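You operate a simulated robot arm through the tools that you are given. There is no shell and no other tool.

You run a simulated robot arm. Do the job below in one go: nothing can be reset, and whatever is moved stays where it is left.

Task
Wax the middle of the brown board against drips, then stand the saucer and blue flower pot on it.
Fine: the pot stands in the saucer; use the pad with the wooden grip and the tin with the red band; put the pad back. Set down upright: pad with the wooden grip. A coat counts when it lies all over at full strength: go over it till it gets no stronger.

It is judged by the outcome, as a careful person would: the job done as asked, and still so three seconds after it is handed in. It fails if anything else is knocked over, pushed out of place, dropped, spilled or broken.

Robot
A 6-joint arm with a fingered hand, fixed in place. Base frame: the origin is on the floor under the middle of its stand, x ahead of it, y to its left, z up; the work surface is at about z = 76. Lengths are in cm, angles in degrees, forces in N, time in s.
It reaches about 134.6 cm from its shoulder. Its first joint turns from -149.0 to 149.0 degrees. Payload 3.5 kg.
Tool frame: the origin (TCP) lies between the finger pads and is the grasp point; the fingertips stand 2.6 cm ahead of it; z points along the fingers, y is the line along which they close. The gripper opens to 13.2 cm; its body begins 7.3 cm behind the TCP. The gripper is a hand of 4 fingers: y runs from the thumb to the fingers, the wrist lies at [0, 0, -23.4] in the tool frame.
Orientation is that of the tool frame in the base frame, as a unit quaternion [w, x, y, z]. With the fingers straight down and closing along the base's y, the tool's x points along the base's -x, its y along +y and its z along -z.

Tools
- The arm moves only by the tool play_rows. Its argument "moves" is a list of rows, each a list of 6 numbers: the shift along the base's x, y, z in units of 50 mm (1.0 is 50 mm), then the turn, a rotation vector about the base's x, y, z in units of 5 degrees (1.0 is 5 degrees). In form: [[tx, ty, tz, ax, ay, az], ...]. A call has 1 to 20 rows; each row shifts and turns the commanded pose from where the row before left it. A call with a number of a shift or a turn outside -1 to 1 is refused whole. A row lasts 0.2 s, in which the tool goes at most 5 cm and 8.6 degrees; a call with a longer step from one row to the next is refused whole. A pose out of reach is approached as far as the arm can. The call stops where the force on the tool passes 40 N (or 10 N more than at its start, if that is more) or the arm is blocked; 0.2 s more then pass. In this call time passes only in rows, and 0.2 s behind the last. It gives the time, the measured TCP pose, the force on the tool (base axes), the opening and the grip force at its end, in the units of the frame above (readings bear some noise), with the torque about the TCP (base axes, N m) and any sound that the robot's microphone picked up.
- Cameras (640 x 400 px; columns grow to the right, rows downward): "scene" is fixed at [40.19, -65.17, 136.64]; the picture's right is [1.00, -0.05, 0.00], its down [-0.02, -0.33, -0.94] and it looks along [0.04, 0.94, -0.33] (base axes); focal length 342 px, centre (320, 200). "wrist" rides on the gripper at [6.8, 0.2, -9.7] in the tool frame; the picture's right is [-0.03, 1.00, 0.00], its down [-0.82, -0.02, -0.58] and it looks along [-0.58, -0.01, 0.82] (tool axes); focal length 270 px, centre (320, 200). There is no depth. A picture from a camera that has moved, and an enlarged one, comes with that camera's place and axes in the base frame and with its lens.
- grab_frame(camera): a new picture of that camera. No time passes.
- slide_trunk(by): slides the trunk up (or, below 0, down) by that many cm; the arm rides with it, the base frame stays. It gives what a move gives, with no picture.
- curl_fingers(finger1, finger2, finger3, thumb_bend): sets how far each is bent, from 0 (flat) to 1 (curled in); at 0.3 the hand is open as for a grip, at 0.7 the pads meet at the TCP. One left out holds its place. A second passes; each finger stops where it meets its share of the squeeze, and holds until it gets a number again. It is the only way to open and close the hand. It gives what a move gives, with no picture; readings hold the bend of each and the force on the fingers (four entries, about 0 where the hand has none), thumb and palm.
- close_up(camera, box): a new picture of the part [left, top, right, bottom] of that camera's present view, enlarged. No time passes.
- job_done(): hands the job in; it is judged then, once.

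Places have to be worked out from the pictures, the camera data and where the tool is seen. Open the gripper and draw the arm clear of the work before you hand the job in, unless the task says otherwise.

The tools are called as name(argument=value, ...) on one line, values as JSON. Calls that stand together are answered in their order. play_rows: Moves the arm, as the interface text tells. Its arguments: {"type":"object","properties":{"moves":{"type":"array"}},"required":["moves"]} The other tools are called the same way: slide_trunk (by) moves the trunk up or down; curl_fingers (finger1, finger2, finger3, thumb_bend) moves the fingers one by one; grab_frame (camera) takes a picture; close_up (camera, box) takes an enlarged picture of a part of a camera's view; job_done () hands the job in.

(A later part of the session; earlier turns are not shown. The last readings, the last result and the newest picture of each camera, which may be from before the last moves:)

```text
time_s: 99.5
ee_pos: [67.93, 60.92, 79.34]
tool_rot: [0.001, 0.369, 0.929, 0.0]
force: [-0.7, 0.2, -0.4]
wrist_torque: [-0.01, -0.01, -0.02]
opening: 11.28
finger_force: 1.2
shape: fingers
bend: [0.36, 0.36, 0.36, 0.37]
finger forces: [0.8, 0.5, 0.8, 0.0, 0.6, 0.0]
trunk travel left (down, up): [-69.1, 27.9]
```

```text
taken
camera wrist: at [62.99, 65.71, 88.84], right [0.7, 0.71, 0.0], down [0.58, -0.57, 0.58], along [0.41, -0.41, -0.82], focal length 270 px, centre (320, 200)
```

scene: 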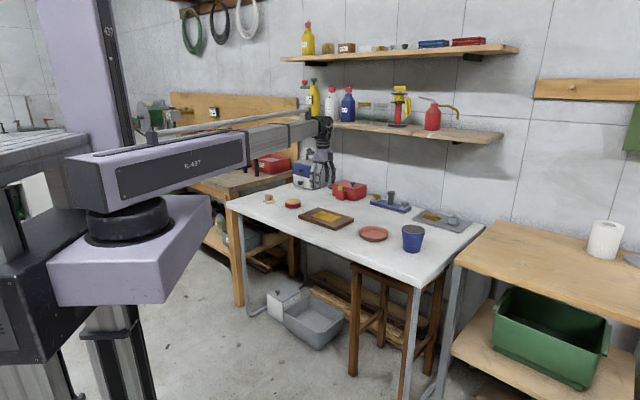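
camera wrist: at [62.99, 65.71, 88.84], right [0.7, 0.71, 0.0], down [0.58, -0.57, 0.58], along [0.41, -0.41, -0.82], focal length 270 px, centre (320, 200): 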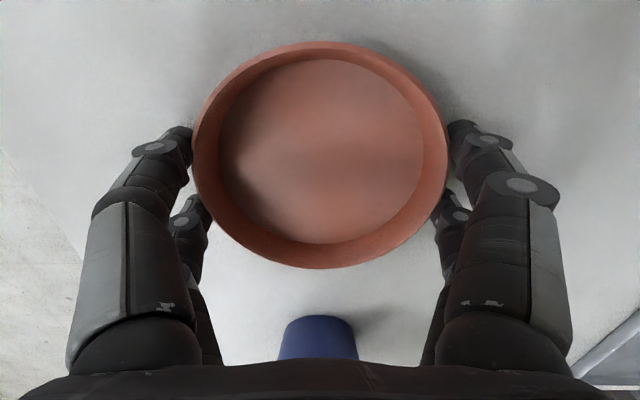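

All four digits touch evenly. I tighten in steps.

curl_fingers(finger1=0.39, finger2=0.39, finger3=0.39, thumb_bend=0.39)

curl_fingers(finger1=0.42, finger2=0.42, finger3=0.42, thumb_bend=0.42)

grab_frame(camera="wrist")

close_up(camera="scene", box=[340, 190, 420, 250])

```text
time_s: 100.5
ee_pos: [67.95, 60.92, 79.33]
tool_rot: [0.001, 0.369, 0.929, -0.001]
force: [0.4, 0.4, 0.4]
wrist_torque: [-0.03, 0.01, 0.0]
opening: 11.13
finger_force: 4.0
shape: fingers
bend: [0.36, 0.37, 0.36, 0.38]
finger forces: [2.0, 1.9, 1.9, 0.0, 2.3, 0.0]
trunk travel left (down, up): [-69.1, 27.9]
```

```text
time_s: 101.5
ee_pos: [67.85, 60.86, 79.23]
tool_rot: [0.001, 0.369, 0.929, 0.0]
force: [0.1, -0.1, 0.8]
wrist_torque: [0.0, 0.07, 0.02]
opening: 11.0
finger_force: 8.9
shape: fingers
bend: [0.37, 0.37, 0.37, 0.39]
finger forces: [4.1, 4.3, 3.7, 0.0, 5.1, 0.0]
trunk travel left (down, up): [-69.1, 27.9]
```

```text
taken
camera wrist: at [62.98, 65.7, 88.85], right [0.7, 0.71, 0.0], down [0.58, -0.57, 0.58], along [0.41, -0.41, -0.82], focal length 270 px, centre (320, 200)
```

wrist: 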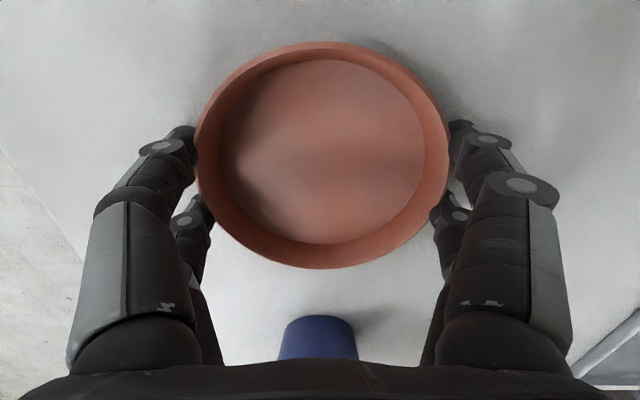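

```text
6.67 times, centred on (380, 220) of scene
camera zoom: at [40.19, -65.17, 136.64], right [1.0, -0.05, 0.0], down [-0.02, -0.33, -0.94], along [0.04, 0.94, -0.33], focal length 2280 px, centre (-80, 67)
```

zoom: 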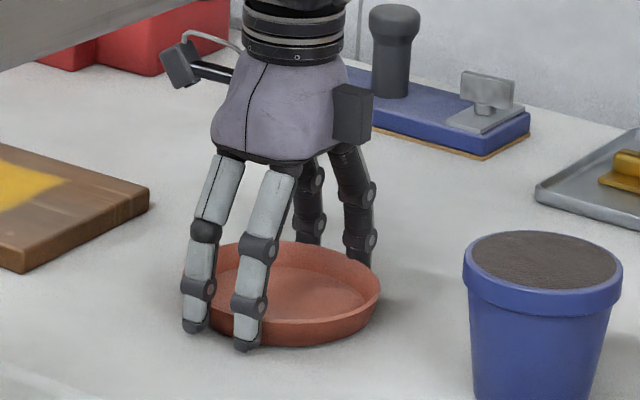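

Grip forces are even (about 4 N each). I lift 1.5 cm as a test and look.

curl_fingers(finger1=0.44, finger2=0.44, finger3=0.44, thumb_bend=0.44)

slide_trunk(by=1.5)

grab_frame(camera="wrist")

close_up(camera="scene", box=[340, 190, 420, 250])

```text
time_s: 102.5
ee_pos: [67.85, 60.97, 79.25]
tool_rot: [0.001, 0.369, 0.93, -0.001]
force: [0.3, -0.4, 1.2]
wrist_torque: [-0.07, 0.09, 0.04]
opening: 10.92
finger_force: 11.5
shape: fingers
bend: [0.37, 0.37, 0.38, 0.41]
finger forces: [5.4, 6.0, 5.1, 0.1, 7.3, 0.0]
trunk travel left (down, up): [-69.1, 27.9]
```

```text
time_s: 103.1
ee_pos: [67.89, 60.92, 80.71]
tool_rot: [0.002, 0.368, 0.93, 0.0]
force: [1.4, -0.6, -0.5]
wrist_torque: [-0.05, -0.01, 0.0]
opening: 10.9
finger_force: 12.0
shape: fingers
bend: [0.37, 0.37, 0.38, 0.41]
finger forces: [5.8, 6.0, 4.9, 0.0, 7.1, 0.0]
trunk travel left (down, up): [-70.6, 26.4]
```

```text
taken
camera wrist: at [62.99, 65.71, 90.33], right [0.7, 0.71, 0.0], down [0.58, -0.57, 0.58], along [0.41, -0.41, -0.82], focal length 270 px, centre (320, 200)
```

wrist: 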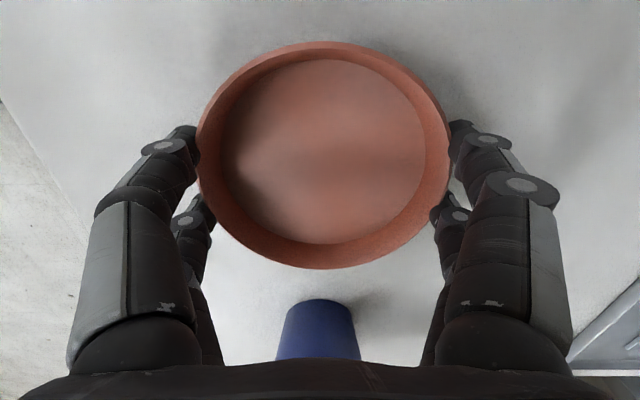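

```text
6.67 times, centred on (380, 220) of scene
camera zoom: at [40.19, -65.17, 136.64], right [1.0, -0.05, 0.0], down [-0.02, -0.33, -0.94], along [0.04, 0.94, -0.33], focal length 2280 px, centre (-80, 67)
```

zoom: 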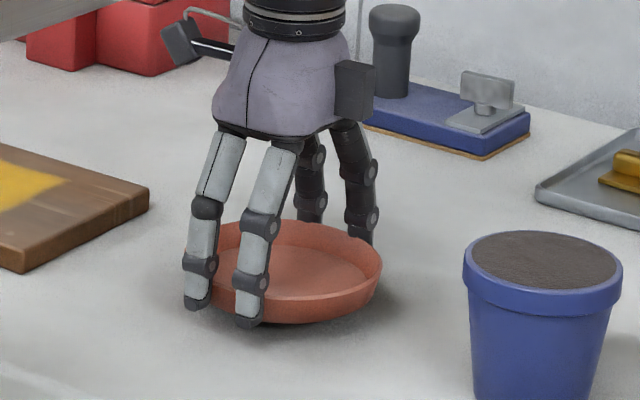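

The saucer hangs level. I raise it and carry it to above the waxed patch, whose centre is at [49.5, 79.2].

slide_trunk(by=4.5)

play_rows(moves=[[-0.532, 0.5206, 0, 0, 0, 0], [-0.532, 0.5206, 0, 0, 0, 0], [-0.532, 0.5206, 0, 0, 0, 0], [-0.532, 0.5206, 0, 0, 0, 0], [-0.532, 0.5206, 0, 0, 0, 0], [-0.532, 0.5206, 0, 0, 0, 0], [-0.532, 0.5206, 0, 0, 0, 0]])

grab_frame(camera="wrist")

close_up(camera="scene", box=[290, 180, 370, 240])

```text
time_s: 104.0
ee_pos: [67.9, 60.89, 85.18]
tool_rot: [0.002, 0.369, 0.929, 0.0]
force: [0.8, -0.1, -0.9]
wrist_torque: [0.01, 0.03, -0.02]
opening: 10.9
finger_force: 11.6
shape: fingers
bend: [0.37, 0.37, 0.38, 0.41]
finger forces: [5.7, 6.1, 4.8, 0.1, 7.0, 0.0]
trunk travel left (down, up): [-75.1, 21.9]
```

```text
time_s: 105.6
ee_pos: [49.29, 79.01, 85.34]
tool_rot: [0.0, 0.371, 0.929, 0.0]
force: [0.4, 0.2, 0.3]
wrist_torque: [0.0, -0.01, -0.03]
opening: 10.9
finger_force: 11.9
shape: fingers
bend: [0.37, 0.37, 0.38, 0.41]
finger forces: [5.7, 6.0, 4.8, 0.1, 7.1, 0.1]
trunk travel left (down, up): [-75.1, 21.9]
```

```text
taken
camera wrist: at [44.38, 83.85, 94.83], right [0.7, 0.71, 0.0], down [0.58, -0.57, 0.58], along [0.41, -0.41, -0.82], focal length 270 px, centre (320, 200)
```

wrist: 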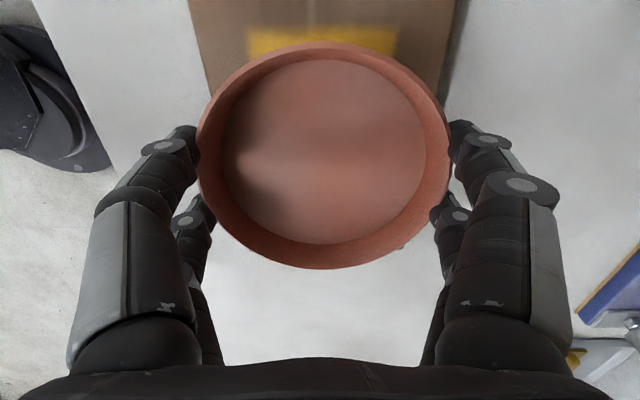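

```text
6.67 times, centred on (330, 210) of scene
camera zoom: at [40.19, -65.17, 136.64], right [1.0, -0.05, 0.0], down [-0.02, -0.33, -0.94], along [0.04, 0.94, -0.33], focal length 2280 px, centre (253, 133)
```

zoom: 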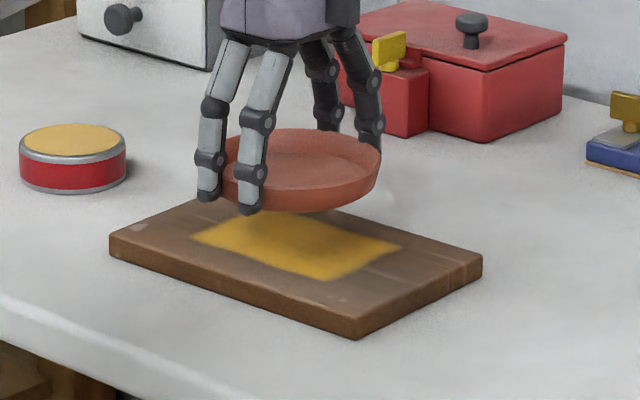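

The saucer is well centred over the patch. I lower it toward the board.

slide_trunk(by=-4.2)

slide_trunk(by=-0.2)

close_up(camera="scene", box=[290, 190, 370, 240])

```text
time_s: 106.4
ee_pos: [49.19, 78.97, 81.06]
tool_rot: [0.0, 0.369, 0.93, -0.001]
force: [-0.2, -0.4, 1.7]
wrist_torque: [-0.09, 0.12, -0.01]
opening: 10.89
finger_force: 12.5
shape: fingers
bend: [0.37, 0.37, 0.38, 0.41]
finger forces: [5.9, 6.4, 5.4, 0.1, 7.5, 0.0]
trunk travel left (down, up): [-70.9, 26.1]
```

```text
time_s: 107.0
ee_pos: [49.32, 79.05, 80.98]
tool_rot: [0.0, 0.37, 0.929, 0.0]
force: [0.7, 0.5, 11.5]
wrist_torque: [-0.08, 0.1, -0.02]
opening: 10.88
finger_force: 12.2
shape: fingers
bend: [0.37, 0.37, 0.39, 0.41]
finger forces: [6.2, 6.5, 4.5, 0.0, 7.0, 0.0]
trunk travel left (down, up): [-70.7, 26.3]
```

```text
8.00 times, centred on (330, 215) of scene
camera zoom: at [40.19, -65.17, 136.64], right [1.0, -0.05, 0.0], down [-0.02, -0.33, -0.94], along [0.04, 0.94, -0.33], focal length 2736 px, centre (240, 80)
```

zoom: 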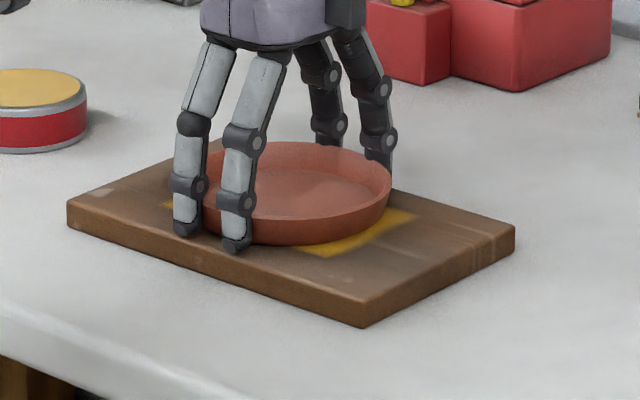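

The saucer rests on the board. I ease off slightly and open the digits.

slide_trunk(by=0.15)

curl_fingers(finger1=0.34, finger2=0.34, finger3=0.34, thumb_bend=0.34)

curl_fingers(finger1=0.26, finger2=0.26, finger3=0.26, thumb_bend=0.26)

slide_trunk(by=14.5)

grab_frame(camera="wrist")

close_up(camera="scene", box=[290, 190, 370, 240])

```text
time_s: 107.5
ee_pos: [49.22, 78.98, 80.95]
tool_rot: [0.0, 0.369, 0.93, -0.001]
force: [-0.1, -0.3, 4.3]
wrist_torque: [-0.06, 0.07, 0.01]
opening: 10.89
finger_force: 12.5
shape: fingers
bend: [0.37, 0.37, 0.39, 0.41]
finger forces: [6.1, 6.4, 5.2, 0.1, 7.3, 0.0]
trunk travel left (down, up): [-70.9, 26.1]
```

```text
time_s: 108.5
ee_pos: [49.3, 79.01, 81.03]
tool_rot: [0.0, 0.369, 0.929, -0.001]
force: [0.2, 0.1, 0.6]
wrist_torque: [0.0, 0.02, 0.01]
opening: 11.98
finger_force: 0.1
shape: fingers
bend: [0.34, 0.34, 0.34, 0.34]
finger forces: [0.0, 0.0, 0.0, 0.0, 0.0, 0.0]
trunk travel left (down, up): [-70.9, 26.1]
```

```text
time_s: 109.5
ee_pos: [49.21, 79.09, 81.01]
tool_rot: [0.0, 0.369, 0.929, -0.001]
force: [0.4, 0.2, -0.7]
wrist_torque: [0.01, 0.03, 0.02]
opening: 14.08
finger_force: 0.2
shape: fingers
bend: [0.26, 0.26, 0.26, 0.26]
finger forces: [0.1, 0.0, 0.0, 0.0, 0.0, 0.0]
trunk travel left (down, up): [-70.9, 26.1]
```

```text
time_s: 111.2
ee_pos: [49.21, 79.05, 95.5]
tool_rot: [0.001, 0.369, 0.929, -0.001]
force: [0.4, 0.7, 0.4]
wrist_torque: [0.01, 0.0, -0.01]
opening: 14.08
finger_force: 0.1
shape: fingers
bend: [0.26, 0.26, 0.26, 0.26]
finger forces: [0.0, 0.0, 0.1, 0.0, 0.0, 0.0]
trunk travel left (down, up): [-85.4, 11.6]
```

```text
taken
camera wrist: at [44.36, 83.83, 105.07], right [0.7, 0.71, 0.0], down [0.58, -0.57, 0.58], along [0.41, -0.41, -0.82], focal length 270 px, centre (320, 200)
```

wrist: 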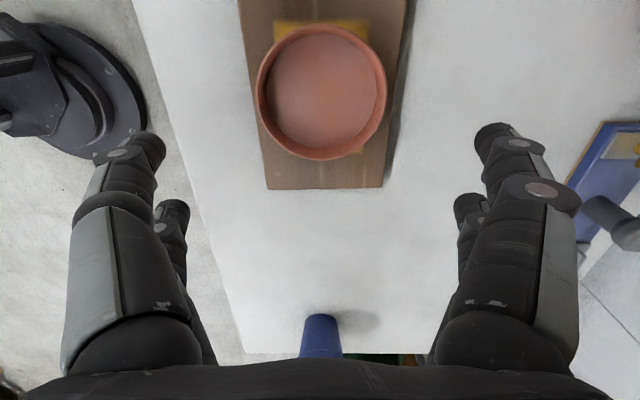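

```text
8.00 times, centred on (330, 215) of scene
camera zoom: at [40.19, -65.17, 136.64], right [1.0, -0.05, 0.0], down [-0.02, -0.33, -0.94], along [0.04, 0.94, -0.33], focal length 2736 px, centre (240, 80)
```

zoom: 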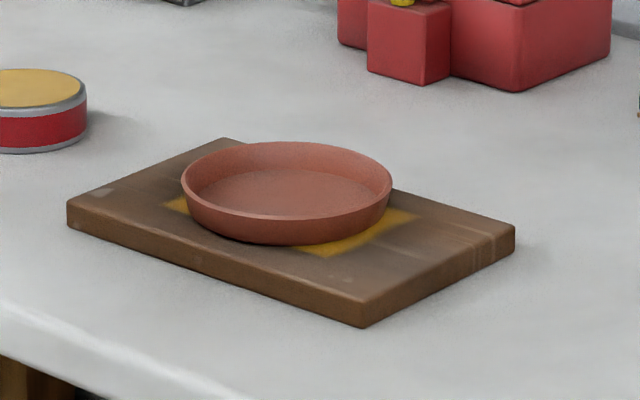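

The saucer sits centred on the waxed patch at about [49.4, 79.1]. Now I move toward the pot to measure it from above.

play_rows(moves=[[0.68, -0.687, 0, 0, 0, 0], [0.68, -0.687, 0, 0, 0, 0], [0.68, -0.687, 0, 0, 0, 0], [0.68, -0.687, 0, 0, 0, 0], [0.68, -0.687, 0, 0, 0, 0], [0.68, -0.687, 0, 0, 0, 0], [0.68, -0.687, 0, 0, 0, 0]])

grab_frame(camera="wrist")

close_up(camera="wrist", box=[250, 90, 410, 250])

```text
time_s: 112.8
ee_pos: [73.23, 55.07, 95.47]
tool_rot: [0.0, 0.369, 0.929, 0.0]
force: [0.2, 0.9, 0.1]
wrist_torque: [0.02, 0.01, -0.03]
opening: 14.08
finger_force: 0.1
shape: fingers
bend: [0.26, 0.26, 0.26, 0.26]
finger forces: [0.0, 0.0, 0.0, 0.0, 0.0, 0.1]
trunk travel left (down, up): [-85.4, 11.6]
```

```text
taken
camera wrist: at [68.35, 59.84, 105.09], right [0.7, 0.71, 0.0], down [0.58, -0.57, 0.58], along [0.41, -0.41, -0.82], focal length 270 px, centre (320, 200)
```

wrist: 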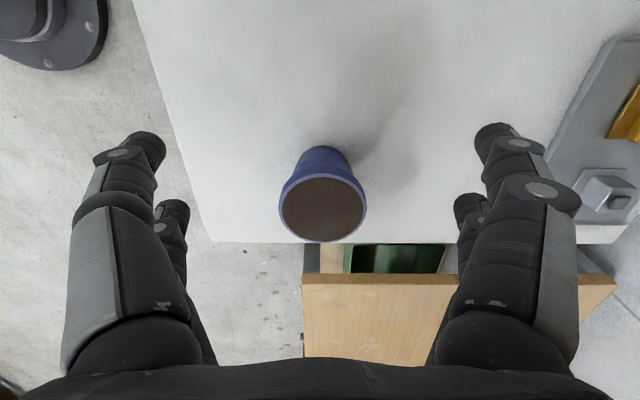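

```text
2.50 times, centred on (330, 170) of wrist
camera zoom: at [68.35, 59.84, 105.09], right [0.7, 0.71, 0.0], down [0.58, -0.57, 0.58], along [0.41, -0.41, -0.82], focal length 676 px, centre (295, 275)
```

zoom: 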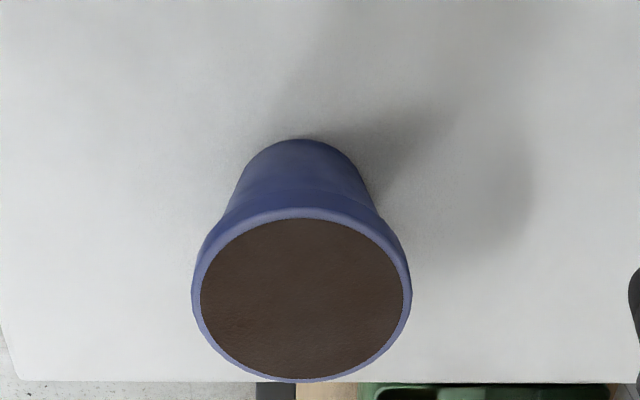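

The pot's rim centre works out at about [79.75, 48.85], rim height z≈84.4, ~8.7 cm wide. I centre the hand over it and lower part way.

curl_fingers(finger1=0.3, finger2=0.3, finger3=0.3, thumb_bend=0.3)

play_rows(moves=[[0.659, -0.618, 0, 0, 0, 0], [0.659, -0.618, 0, 0, 0, 0]])

slide_trunk(by=-5)

grab_frame(camera="wrist")

close_up(camera="scene", box=[370, 190, 450, 260])

```text
time_s: 113.8
ee_pos: [73.23, 54.96, 95.62]
tool_rot: [0.001, 0.369, 0.929, -0.001]
force: [-0.5, -0.1, 0.0]
wrist_torque: [-0.03, 0.0, 0.01]
opening: 13.35
finger_force: 0.0
shape: fingers
bend: [0.3, 0.3, 0.3, 0.3]
finger forces: [0.1, 0.0, 0.0, 0.1, 0.1, 0.0]
trunk travel left (down, up): [-85.4, 11.6]
```

```text
time_s: 114.4
ee_pos: [79.8, 48.78, 95.64]
tool_rot: [0.0, 0.369, 0.929, 0.0]
force: [0.2, -1.1, 0.0]
wrist_torque: [0.02, -0.01, 0.0]
opening: 13.36
finger_force: 0.1
shape: fingers
bend: [0.3, 0.3, 0.3, 0.3]
finger forces: [0.0, 0.1, 0.0, 0.0, 0.1, 0.0]
trunk travel left (down, up): [-85.4, 11.6]
```

```text
time_s: 115.3
ee_pos: [79.64, 48.72, 90.59]
tool_rot: [0.001, 0.369, 0.929, 0.0]
force: [-0.5, -0.5, 0.1]
wrist_torque: [-0.01, 0.02, -0.05]
opening: 13.32
finger_force: 0.1
shape: fingers
bend: [0.3, 0.3, 0.3, 0.3]
finger forces: [0.0, 0.0, 0.0, 0.0, 0.0, 0.0]
trunk travel left (down, up): [-80.4, 16.6]
```

```text
taken
camera wrist: at [74.83, 53.59, 100.1], right [0.7, 0.71, 0.0], down [0.58, -0.57, 0.58], along [0.41, -0.41, -0.82], focal length 270 px, centre (320, 200)
```

wrist: 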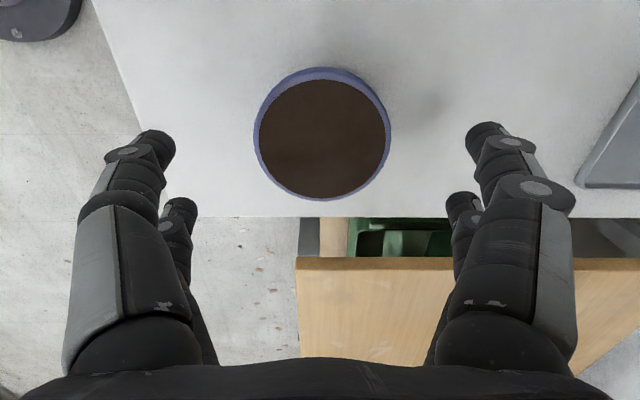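

```text
5.71 times, centred on (410, 225) of scene
camera zoom: at [40.19, -65.17, 136.64], right [1.0, -0.05, 0.0], down [-0.02, -0.33, -0.94], along [0.04, 0.94, -0.33], focal length 1954 px, centre (-194, 57)
```

zoom: 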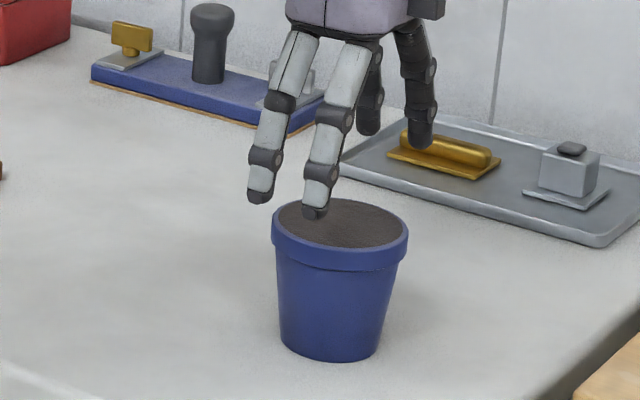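

The pot rim is centred in the hand. I lower around it.

slide_trunk(by=-5)

grab_frame(camera="wrist")

close_up(camera="scene", box=[370, 190, 450, 260])

```text
time_s: 116.2
ee_pos: [79.74, 48.94, 85.56]
tool_rot: [0.0, 0.369, 0.93, -0.001]
force: [0.8, 0.3, 0.0]
wrist_torque: [-0.04, -0.01, -0.04]
opening: 13.35
finger_force: 0.2
shape: fingers
bend: [0.3, 0.3, 0.3, 0.3]
finger forces: [0.0, 0.0, 0.0, 0.0, 0.0, 0.1]
trunk travel left (down, up): [-75.4, 21.6]
```

```text
taken
camera wrist: at [74.83, 53.6, 95.09], right [0.7, 0.71, 0.0], down [0.58, -0.57, 0.58], along [0.41, -0.41, -0.82], focal length 270 px, centre (320, 200)
```

wrist: 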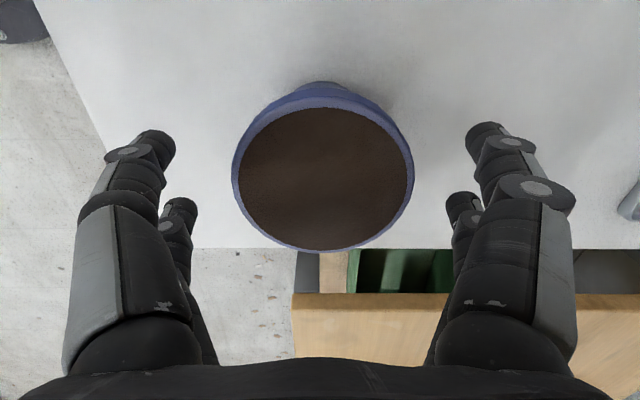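

```text
5.71 times, centred on (410, 225) of scene
camera zoom: at [40.19, -65.17, 136.64], right [1.0, -0.05, 0.0], down [-0.02, -0.33, -0.94], along [0.04, 0.94, -0.33], focal length 1954 px, centre (-194, 57)
```

zoom: 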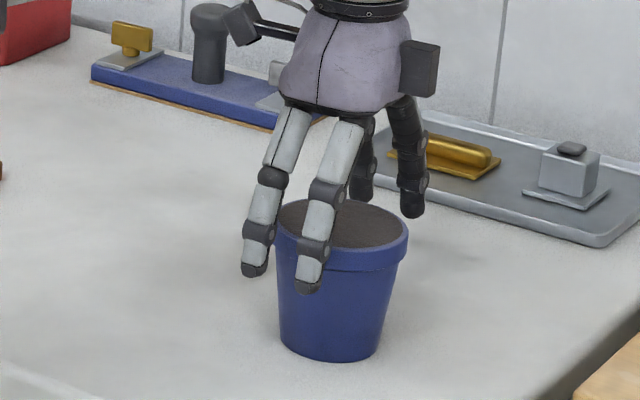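

Well centred. I nudge slightly, lower to TCP z≈83.3 and close in steps.

play_rows(moves=[[0.04, -0.014, 0, 0, 0, 0]])

slide_trunk(by=-2.2)

curl_fingers(finger1=0.4, finger2=0.4, finger3=0.4, thumb_bend=0.4)

grab_frame(camera="wrist")

close_up(camera="scene", box=[370, 190, 450, 260])

```text
time_s: 116.6
ee_pos: [80.01, 48.62, 85.51]
tool_rot: [0.001, 0.369, 0.929, 0.0]
force: [-0.1, -0.3, -0.5]
wrist_torque: [-0.03, 0.03, 0.01]
opening: 13.33
finger_force: 0.1
shape: fingers
bend: [0.3, 0.3, 0.3, 0.3]
finger forces: [0.0, 0.1, 0.0, 0.0, 0.0, 0.0]
trunk travel left (down, up): [-75.4, 21.6]
```

```text
time_s: 117.3
ee_pos: [79.82, 48.69, 83.28]
tool_rot: [0.0, 0.369, 0.93, 0.0]
force: [-0.4, -0.8, -0.9]
wrist_torque: [-0.03, -0.01, 0.02]
opening: 13.33
finger_force: 0.1
shape: fingers
bend: [0.3, 0.3, 0.3, 0.3]
finger forces: [0.0, 0.0, 0.0, 0.1, 0.0, 0.1]
trunk travel left (down, up): [-73.2, 23.8]
```

```text
time_s: 118.3
ee_pos: [79.97, 48.71, 83.15]
tool_rot: [0.0, 0.369, 0.93, 0.0]
force: [-0.1, 0.1, 0.3]
wrist_torque: [-0.03, -0.01, -0.03]
opening: 10.03
finger_force: 0.1
shape: fingers
bend: [0.4, 0.4, 0.4, 0.4]
finger forces: [0.1, 0.1, 0.0, 0.1, 0.1, 0.1]
trunk travel left (down, up): [-73.2, 23.8]
```

```text
taken
camera wrist: at [75.04, 53.48, 92.89], right [0.7, 0.71, 0.0], down [0.58, -0.57, 0.58], along [0.41, -0.41, -0.82], focal length 270 px, centre (320, 200)
```

wrist: 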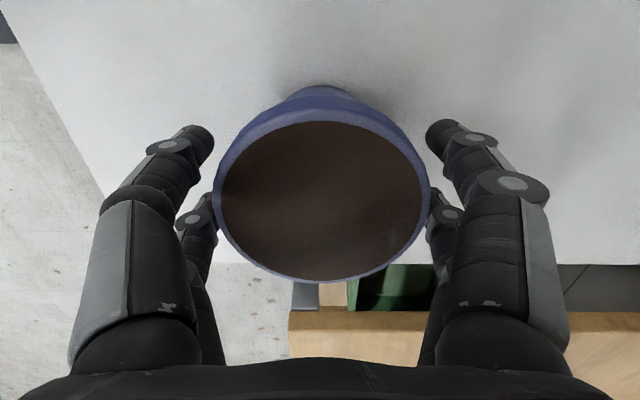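

```text
5.71 times, centred on (410, 225) of scene
camera zoom: at [40.19, -65.17, 136.64], right [1.0, -0.05, 0.0], down [-0.02, -0.33, -0.94], along [0.04, 0.94, -0.33], focal length 1954 px, centre (-194, 57)
```

zoom: 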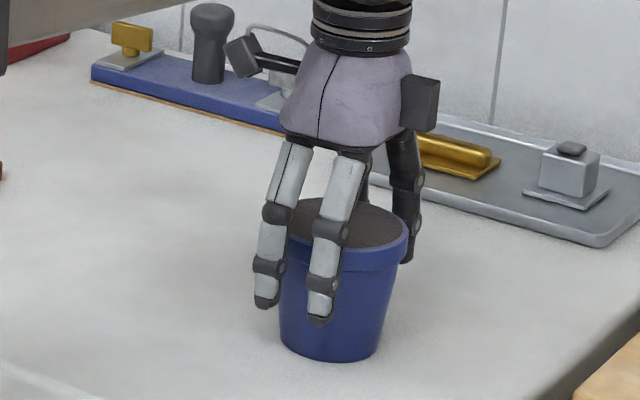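

All digits are around the collar with room on both sides. I close in steps to contact.

curl_fingers(finger1=0.46, finger2=0.46, finger3=0.46, thumb_bend=0.46)

curl_fingers(finger1=0.49, finger2=0.49, finger3=0.49, thumb_bend=0.49)

grab_frame(camera="wrist")

close_up(camera="scene", box=[370, 190, 450, 260])

```text
time_s: 119.3
ee_pos: [79.93, 48.72, 83.31]
tool_rot: [0.002, 0.369, 0.93, 0.0]
force: [0.3, 0.0, -0.8]
wrist_torque: [0.01, 0.04, 0.04]
opening: 8.02
finger_force: 0.0
shape: fingers
bend: [0.46, 0.46, 0.46, 0.46]
finger forces: [0.1, 0.0, 0.0, 0.0, 0.0, 0.0]
trunk travel left (down, up): [-73.2, 23.8]
```

```text
time_s: 120.3
ee_pos: [79.95, 48.75, 83.32]
tool_rot: [0.0, 0.37, 0.929, 0.0]
force: [-0.6, -0.9, -0.6]
wrist_torque: [0.04, -0.01, 0.01]
opening: 7.07
finger_force: 0.3
shape: fingers
bend: [0.49, 0.49, 0.49, 0.49]
finger forces: [0.1, 0.0, 0.0, 0.0, 0.6, 0.0]
trunk travel left (down, up): [-73.2, 23.8]
```

```text
taken
camera wrist: at [75.04, 53.48, 92.89], right [0.7, 0.71, 0.0], down [0.58, -0.57, 0.58], along [0.41, -0.41, -0.82], focal length 270 px, centre (320, 200)
```

wrist: 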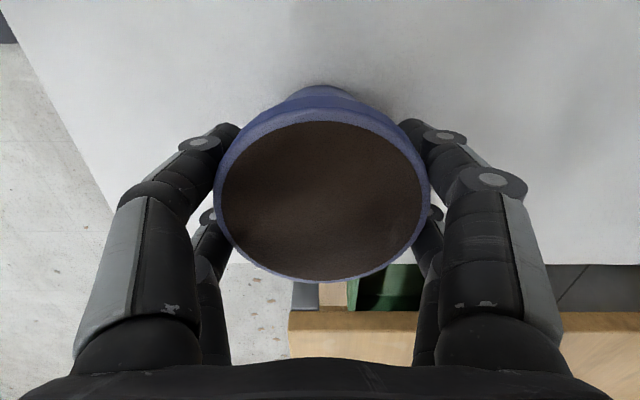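

```text
5.71 times, centred on (410, 225) of scene
camera zoom: at [40.19, -65.17, 136.64], right [1.0, -0.05, 0.0], down [-0.02, -0.33, -0.94], along [0.04, 0.94, -0.33], focal length 1954 px, centre (-194, 57)
```

zoom: 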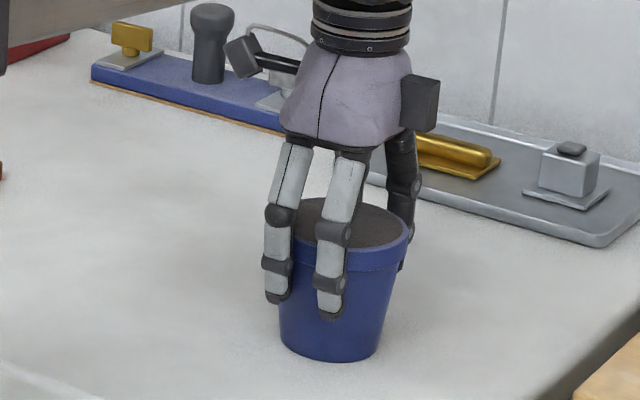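

First light contact at the thumb. I continue closing evenly.

curl_fingers(finger1=0.51, finger2=0.51, finger3=0.51, thumb_bend=0.51)

curl_fingers(finger1=0.53, finger2=0.53, finger3=0.53, thumb_bend=0.53)

curl_fingers(finger1=0.55, finger2=0.55, finger3=0.55, thumb_bend=0.55)

grab_frame(camera="wrist")

close_up(camera="scene", box=[370, 190, 450, 260])

```text
time_s: 121.3
ee_pos: [79.81, 48.8, 83.33]
tool_rot: [0.001, 0.369, 0.929, 0.0]
force: [-0.2, -0.1, -0.1]
wrist_torque: [0.02, -0.01, 0.0]
opening: 6.8
finger_force: 2.4
shape: fingers
bend: [0.49, 0.5, 0.51, 0.5]
finger forces: [1.3, 0.8, 0.2, 0.0, 2.4, 0.1]
trunk travel left (down, up): [-73.2, 23.8]
```

```text
time_s: 122.3
ee_pos: [79.94, 48.68, 83.37]
tool_rot: [0.001, 0.369, 0.929, 0.0]
force: [-0.8, -0.2, 0.0]
wrist_torque: [-0.01, -0.07, 0.0]
opening: 6.67
finger_force: 5.3
shape: fingers
bend: [0.5, 0.5, 0.51, 0.51]
finger forces: [2.9, 2.4, 1.1, 0.0, 4.4, 0.0]
trunk travel left (down, up): [-73.2, 23.8]
```

```text
time_s: 123.3
ee_pos: [80.0, 48.76, 83.38]
tool_rot: [0.001, 0.369, 0.929, -0.001]
force: [0.7, 0.1, 0.0]
wrist_torque: [0.01, -0.06, 0.02]
opening: 6.56
finger_force: 8.8
shape: fingers
bend: [0.5, 0.5, 0.52, 0.53]
finger forces: [4.7, 4.3, 2.1, 0.0, 6.8, 0.0]
trunk travel left (down, up): [-73.2, 23.8]
```

```text
taken
camera wrist: at [75.05, 53.48, 92.88], right [0.7, 0.71, 0.0], down [0.58, -0.57, 0.58], along [0.41, -0.41, -0.82], focal length 270 px, centre (320, 200)
```

wrist: 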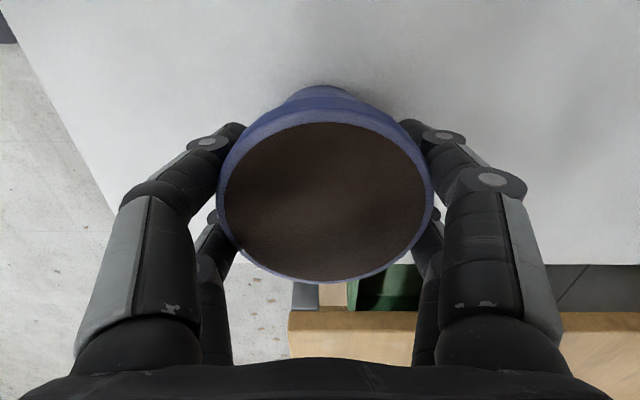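

```text
5.71 times, centred on (410, 225) of scene
camera zoom: at [40.19, -65.17, 136.64], right [1.0, -0.05, 0.0], down [-0.02, -0.33, -0.94], along [0.04, 0.94, -0.33], focal length 1954 px, centre (-194, 57)
```

zoom: 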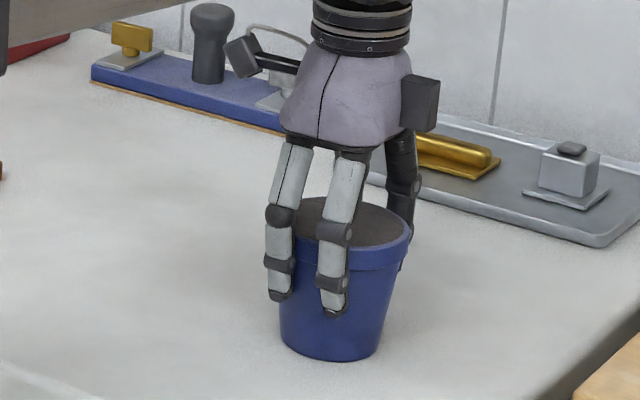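

Contact on all four; finger 3 is weaker, so I tighten a bit more and then test-lift.

curl_fingers(finger1=0.57, finger2=0.57, finger3=0.6, thumb_bend=0.56)

slide_trunk(by=1.0)

grab_frame(camera="wrist")

close_up(camera="scene", box=[380, 200, 440, 260])

```text
time_s: 124.3
ee_pos: [79.94, 48.65, 83.2]
tool_rot: [0.0, 0.369, 0.929, 0.0]
force: [-0.3, -0.4, 0.1]
wrist_torque: [-0.02, 0.01, -0.01]
opening: 6.53
finger_force: 12.4
shape: fingers
bend: [0.5, 0.5, 0.53, 0.54]
finger forces: [6.5, 5.6, 4.9, 0.0, 7.0, 0.1]
trunk travel left (down, up): [-73.2, 23.8]
```

```text
time_s: 124.9
ee_pos: [79.85, 48.73, 84.27]
tool_rot: [0.001, 0.369, 0.929, -0.001]
force: [0.3, -0.7, -2.6]
wrist_torque: [-0.03, 0.0, -0.04]
opening: 6.51
finger_force: 12.0
shape: fingers
bend: [0.5, 0.5, 0.53, 0.54]
finger forces: [6.5, 5.7, 4.9, 0.0, 6.9, 0.0]
trunk travel left (down, up): [-74.2, 22.8]
```

```text
taken
camera wrist: at [75.06, 53.49, 93.86], right [0.7, 0.71, 0.0], down [0.58, -0.57, 0.58], along [0.41, -0.41, -0.82], focal length 270 px, centre (320, 200)
```

wrist: 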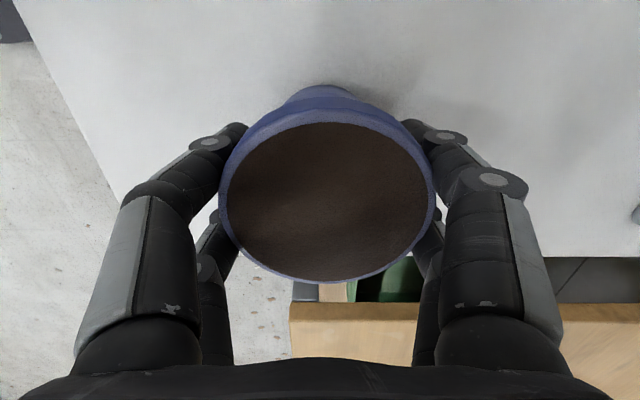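

```text
6.67 times, centred on (410, 230) of scene
camera zoom: at [40.19, -65.17, 136.64], right [1.0, -0.05, 0.0], down [-0.02, -0.33, -0.94], along [0.04, 0.94, -0.33], focal length 2280 px, centre (-280, 0)
```

zoom: 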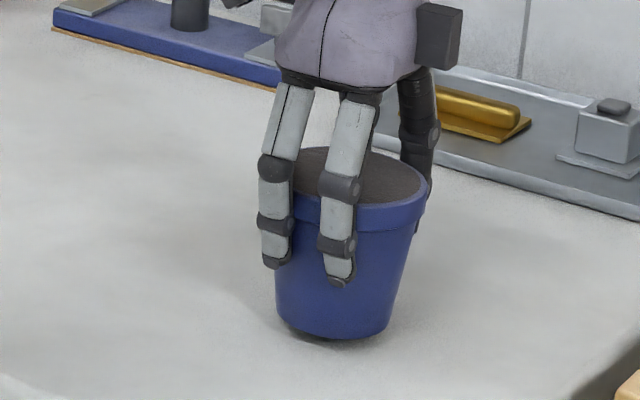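

The pot is lifted (about 2.6 N). I check whether it hangs upright.

close_up(camera="scene", box=[395, 215, 430, 255])

close_up(camera="wrist", box=[200, 60, 460, 300])

```text
10.00 times, centred on (412, 235) of scene
camera zoom: at [40.19, -65.17, 136.64], right [1.0, -0.05, 0.0], down [-0.02, -0.33, -0.94], along [0.04, 0.94, -0.33], focal length 3419 px, centre (-605, -150)
```

zoom: 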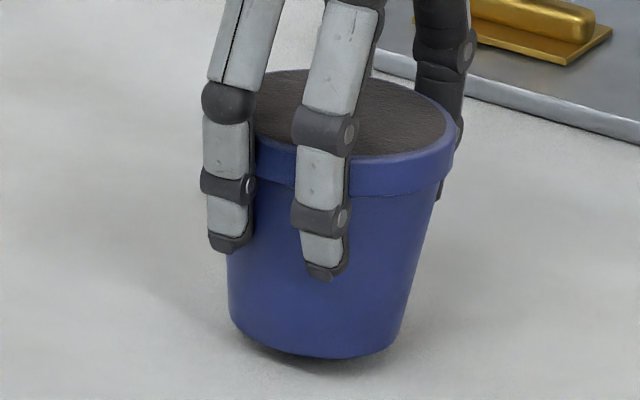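

```text
1.67 times, centred on (330, 180) of wrist
camera zoom: at [75.06, 53.49, 93.86], right [0.7, 0.71, 0.0], down [0.58, -0.57, 0.58], along [0.41, -0.41, -0.82], focal length 450 px, centre (303, 233)
```

zoom: 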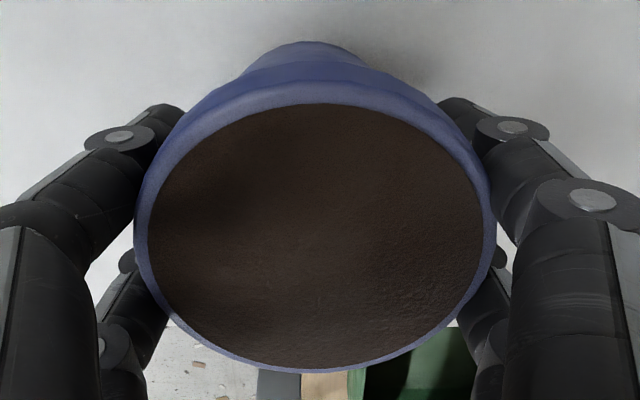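

The pot leans only about 2° in the hand. I raise it clear, level it with a slight wrist tilt, and carry it over the saucer.

slide_trunk(by=7)

play_rows(moves=[[0, 0, 0, 0.29, -0.275, 0], [-0.612, 0.601, 0, 0, 0, 0], [-0.612, 0.601, 0, 0, 0, 0], [-0.612, 0.601, 0, 0, 0, 0], [-0.612, 0.601, 0, 0, 0, 0], [-0.612, 0.601, 0, 0, 0, 0], [-0.612, 0.601, 0, 0, 0, 0], [-0.612, 0.601, 0, 0, 0, 0], [-0.612, 0.601, 0, 0, 0, 0], [-0.612, 0.601, 0, 0, 0, 0], [-0.612, 0.601, 0, 0, 0, 0]])

grab_frame(camera="wrist")

close_up(camera="scene", box=[290, 170, 370, 240])

```text
time_s: 126.0
ee_pos: [79.93, 48.83, 91.27]
tool_rot: [0.001, 0.369, 0.929, 0.0]
force: [0.4, -0.9, -2.3]
wrist_torque: [-0.02, 0.02, 0.04]
opening: 6.55
finger_force: 12.1
shape: fingers
bend: [0.5, 0.5, 0.53, 0.54]
finger forces: [6.5, 5.6, 4.9, 0.1, 6.9, 0.0]
trunk travel left (down, up): [-81.2, 15.8]
```

```text
time_s: 128.3
ee_pos: [49.36, 78.48, 91.26]
tool_rot: [0.007, 0.37, 0.929, 0.014]
force: [0.3, -0.6, -1.9]
wrist_torque: [-0.01, 0.01, -0.04]
opening: 6.53
finger_force: 11.3
shape: fingers
bend: [0.5, 0.5, 0.53, 0.54]
finger forces: [6.5, 5.6, 4.9, 0.0, 6.8, 0.0]
trunk travel left (down, up): [-81.2, 15.8]
```

```text
taken
camera wrist: at [44.22, 83.11, 100.87], right [0.7, 0.71, 0.03], down [0.56, -0.59, 0.58], along [0.43, -0.39, -0.82], focal length 270 px, centre (320, 200)
```

wrist: 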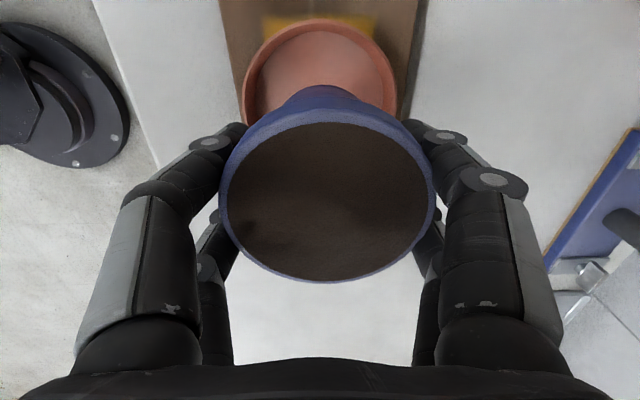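

```text
5.71 times, centred on (330, 205) of scene
camera zoom: at [40.19, -65.17, 136.64], right [1.0, -0.05, 0.0], down [-0.02, -0.33, -0.94], along [0.04, 0.94, -0.33], focal length 1954 px, centre (263, 171)
```

zoom: 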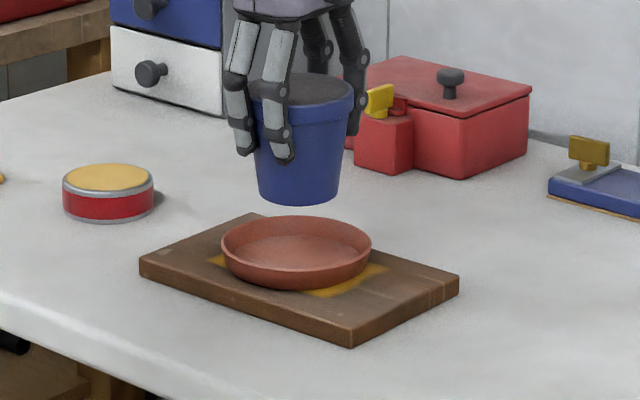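

The pot base is over the saucer's middle. I make a small correction and lower it.

play_rows(moves=[[-0.03, 0.05, 0, 0, 0, 0]])

slide_trunk(by=-4.5)

close_up(camera="scene", box=[300, 185, 360, 235])

grab_frame(camera="wrist")

```text
time_s: 128.8
ee_pos: [49.27, 78.81, 91.32]
tool_rot: [0.007, 0.369, 0.929, 0.015]
force: [-0.7, 0.2, -2.4]
wrist_torque: [0.0, 0.01, 0.0]
opening: 6.52
finger_force: 12.4
shape: fingers
bend: [0.5, 0.5, 0.53, 0.54]
finger forces: [6.5, 5.7, 4.9, 0.0, 6.8, 0.0]
trunk travel left (down, up): [-81.2, 15.8]
```

```text
time_s: 129.6
ee_pos: [49.19, 78.84, 86.78]
tool_rot: [0.008, 0.37, 0.929, 0.015]
force: [-1.3, -0.6, -1.8]
wrist_torque: [0.01, 0.02, 0.0]
opening: 6.52
finger_force: 11.7
shape: fingers
bend: [0.5, 0.5, 0.53, 0.54]
finger forces: [6.5, 5.6, 4.9, 0.0, 6.9, 0.0]
trunk travel left (down, up): [-76.7, 20.3]
```

```text
8.00 times, centred on (330, 210) of scene
camera zoom: at [40.19, -65.17, 136.64], right [1.0, -0.05, 0.0], down [-0.02, -0.33, -0.94], along [0.04, 0.94, -0.33], focal length 2736 px, centre (240, 120)
```

zoom: 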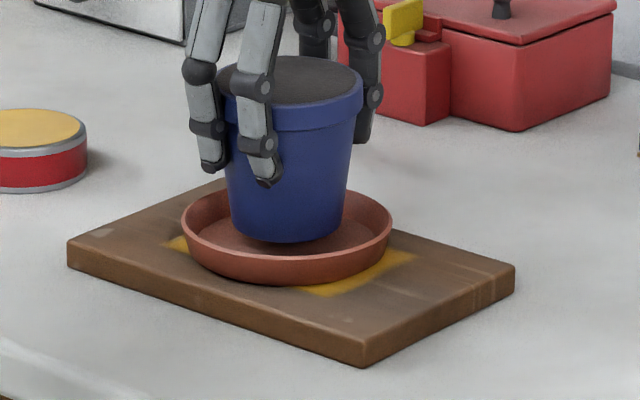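

```text
taken
camera wrist: at [44.1, 83.39, 96.39], right [0.7, 0.71, 0.03], down [0.57, -0.59, 0.58], along [0.43, -0.39, -0.82], focal length 270 px, centre (320, 200)
```

wrist: 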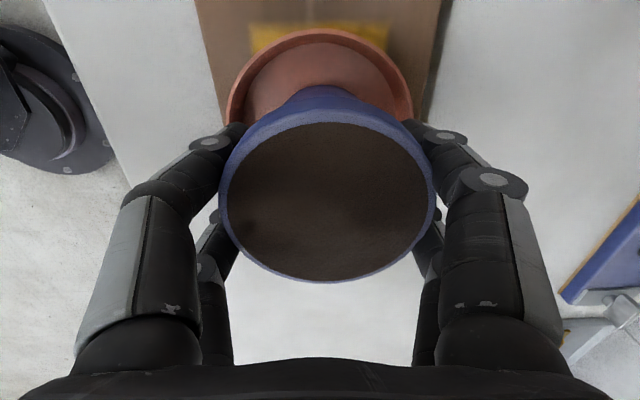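

The pot is descending into the saucer's middle. I lower on until it touches.

slide_trunk(by=-1.1)

slide_trunk(by=-0.2)

slide_trunk(by=-0.15)

```text
time_s: 130.2
ee_pos: [49.23, 78.82, 85.7]
tool_rot: [0.007, 0.369, 0.929, 0.017]
force: [0.3, 0.4, -2.0]
wrist_torque: [0.01, -0.02, 0.01]
opening: 6.5
finger_force: 12.6
shape: fingers
bend: [0.5, 0.5, 0.53, 0.54]
finger forces: [6.5, 5.5, 5.0, 0.0, 7.0, 0.1]
trunk travel left (down, up): [-75.6, 21.4]
```

```text
time_s: 130.7
ee_pos: [49.2, 78.82, 85.49]
tool_rot: [0.007, 0.368, 0.929, 0.016]
force: [0.0, 1.4, 4.6]
wrist_torque: [-0.08, 0.08, 0.0]
opening: 6.5
finger_force: 12.3
shape: fingers
bend: [0.5, 0.5, 0.54, 0.54]
finger forces: [7.1, 6.0, 5.1, 0.0, 6.3, 0.0]
trunk travel left (down, up): [-75.4, 21.6]
```

```text
time_s: 131.2
ee_pos: [49.16, 78.91, 85.46]
tool_rot: [0.007, 0.369, 0.929, 0.016]
force: [2.8, 2.4, 9.1]
wrist_torque: [-0.04, 0.06, -0.02]
opening: 6.41
finger_force: 12.3
shape: fingers
bend: [0.5, 0.5, 0.54, 0.54]
finger forces: [7.9, 6.5, 5.0, 0.1, 5.4, 0.0]
trunk travel left (down, up): [-75.2, 21.8]
```

The pot stands on the saucer. I ease the pressure and open the digits gently.

slide_trunk(by=0.12)

curl_fingers(finger1=0.49, finger2=0.49, finger3=0.5, thumb_bend=0.5)

curl_fingers(finger1=0.42, finger2=0.42, finger3=0.42, thumb_bend=0.42)

grab_frame(camera="wrist")

close_up(camera="scene", box=[300, 185, 360, 235])

```text
time_s: 131.8
ee_pos: [49.15, 78.86, 85.47]
tool_rot: [0.006, 0.369, 0.929, 0.015]
force: [1.3, 1.1, 1.7]
wrist_torque: [-0.06, -0.01, 0.01]
opening: 6.43
finger_force: 12.7
shape: fingers
bend: [0.5, 0.5, 0.54, 0.54]
finger forces: [7.0, 6.0, 5.6, 0.0, 6.6, 0.0]
trunk travel left (down, up): [-75.3, 21.7]
```

```text
time_s: 132.8
ee_pos: [49.16, 78.85, 85.46]
tool_rot: [0.007, 0.37, 0.929, 0.017]
force: [-0.9, 0.1, 0.9]
wrist_torque: [0.01, -0.03, -0.02]
opening: 6.92
finger_force: 0.5
shape: fingers
bend: [0.49, 0.49, 0.5, 0.5]
finger forces: [0.6, 0.0, 0.0, 0.1, 0.5, 0.0]
trunk travel left (down, up): [-75.3, 21.7]
```

```text
time_s: 133.8
ee_pos: [49.26, 78.84, 85.51]
tool_rot: [0.007, 0.369, 0.929, 0.016]
force: [-0.7, -0.3, 0.2]
wrist_torque: [-0.01, 0.01, 0.01]
opening: 9.25
finger_force: 0.0
shape: fingers
bend: [0.42, 0.42, 0.42, 0.42]
finger forces: [0.0, 0.1, 0.0, 0.0, 0.0, 0.0]
trunk travel left (down, up): [-75.3, 21.7]
```

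```text
taken
camera wrist: at [44.09, 83.39, 95.07], right [0.7, 0.71, 0.03], down [0.57, -0.59, 0.58], along [0.43, -0.39, -0.82], focal length 270 px, centre (320, 200)
```

wrist: 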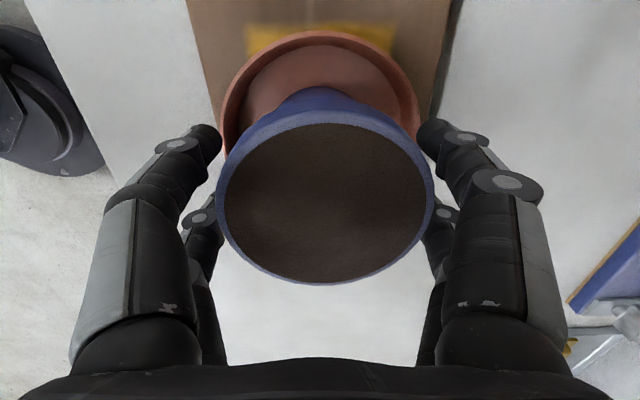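

```text
8.00 times, centred on (330, 210) of scene
camera zoom: at [40.19, -65.17, 136.64], right [1.0, -0.05, 0.0], down [-0.02, -0.33, -0.94], along [0.04, 0.94, -0.33], focal length 2736 px, centre (240, 120)
```

zoom: 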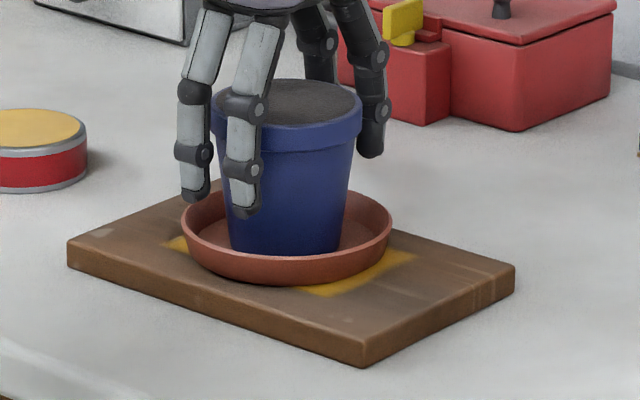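

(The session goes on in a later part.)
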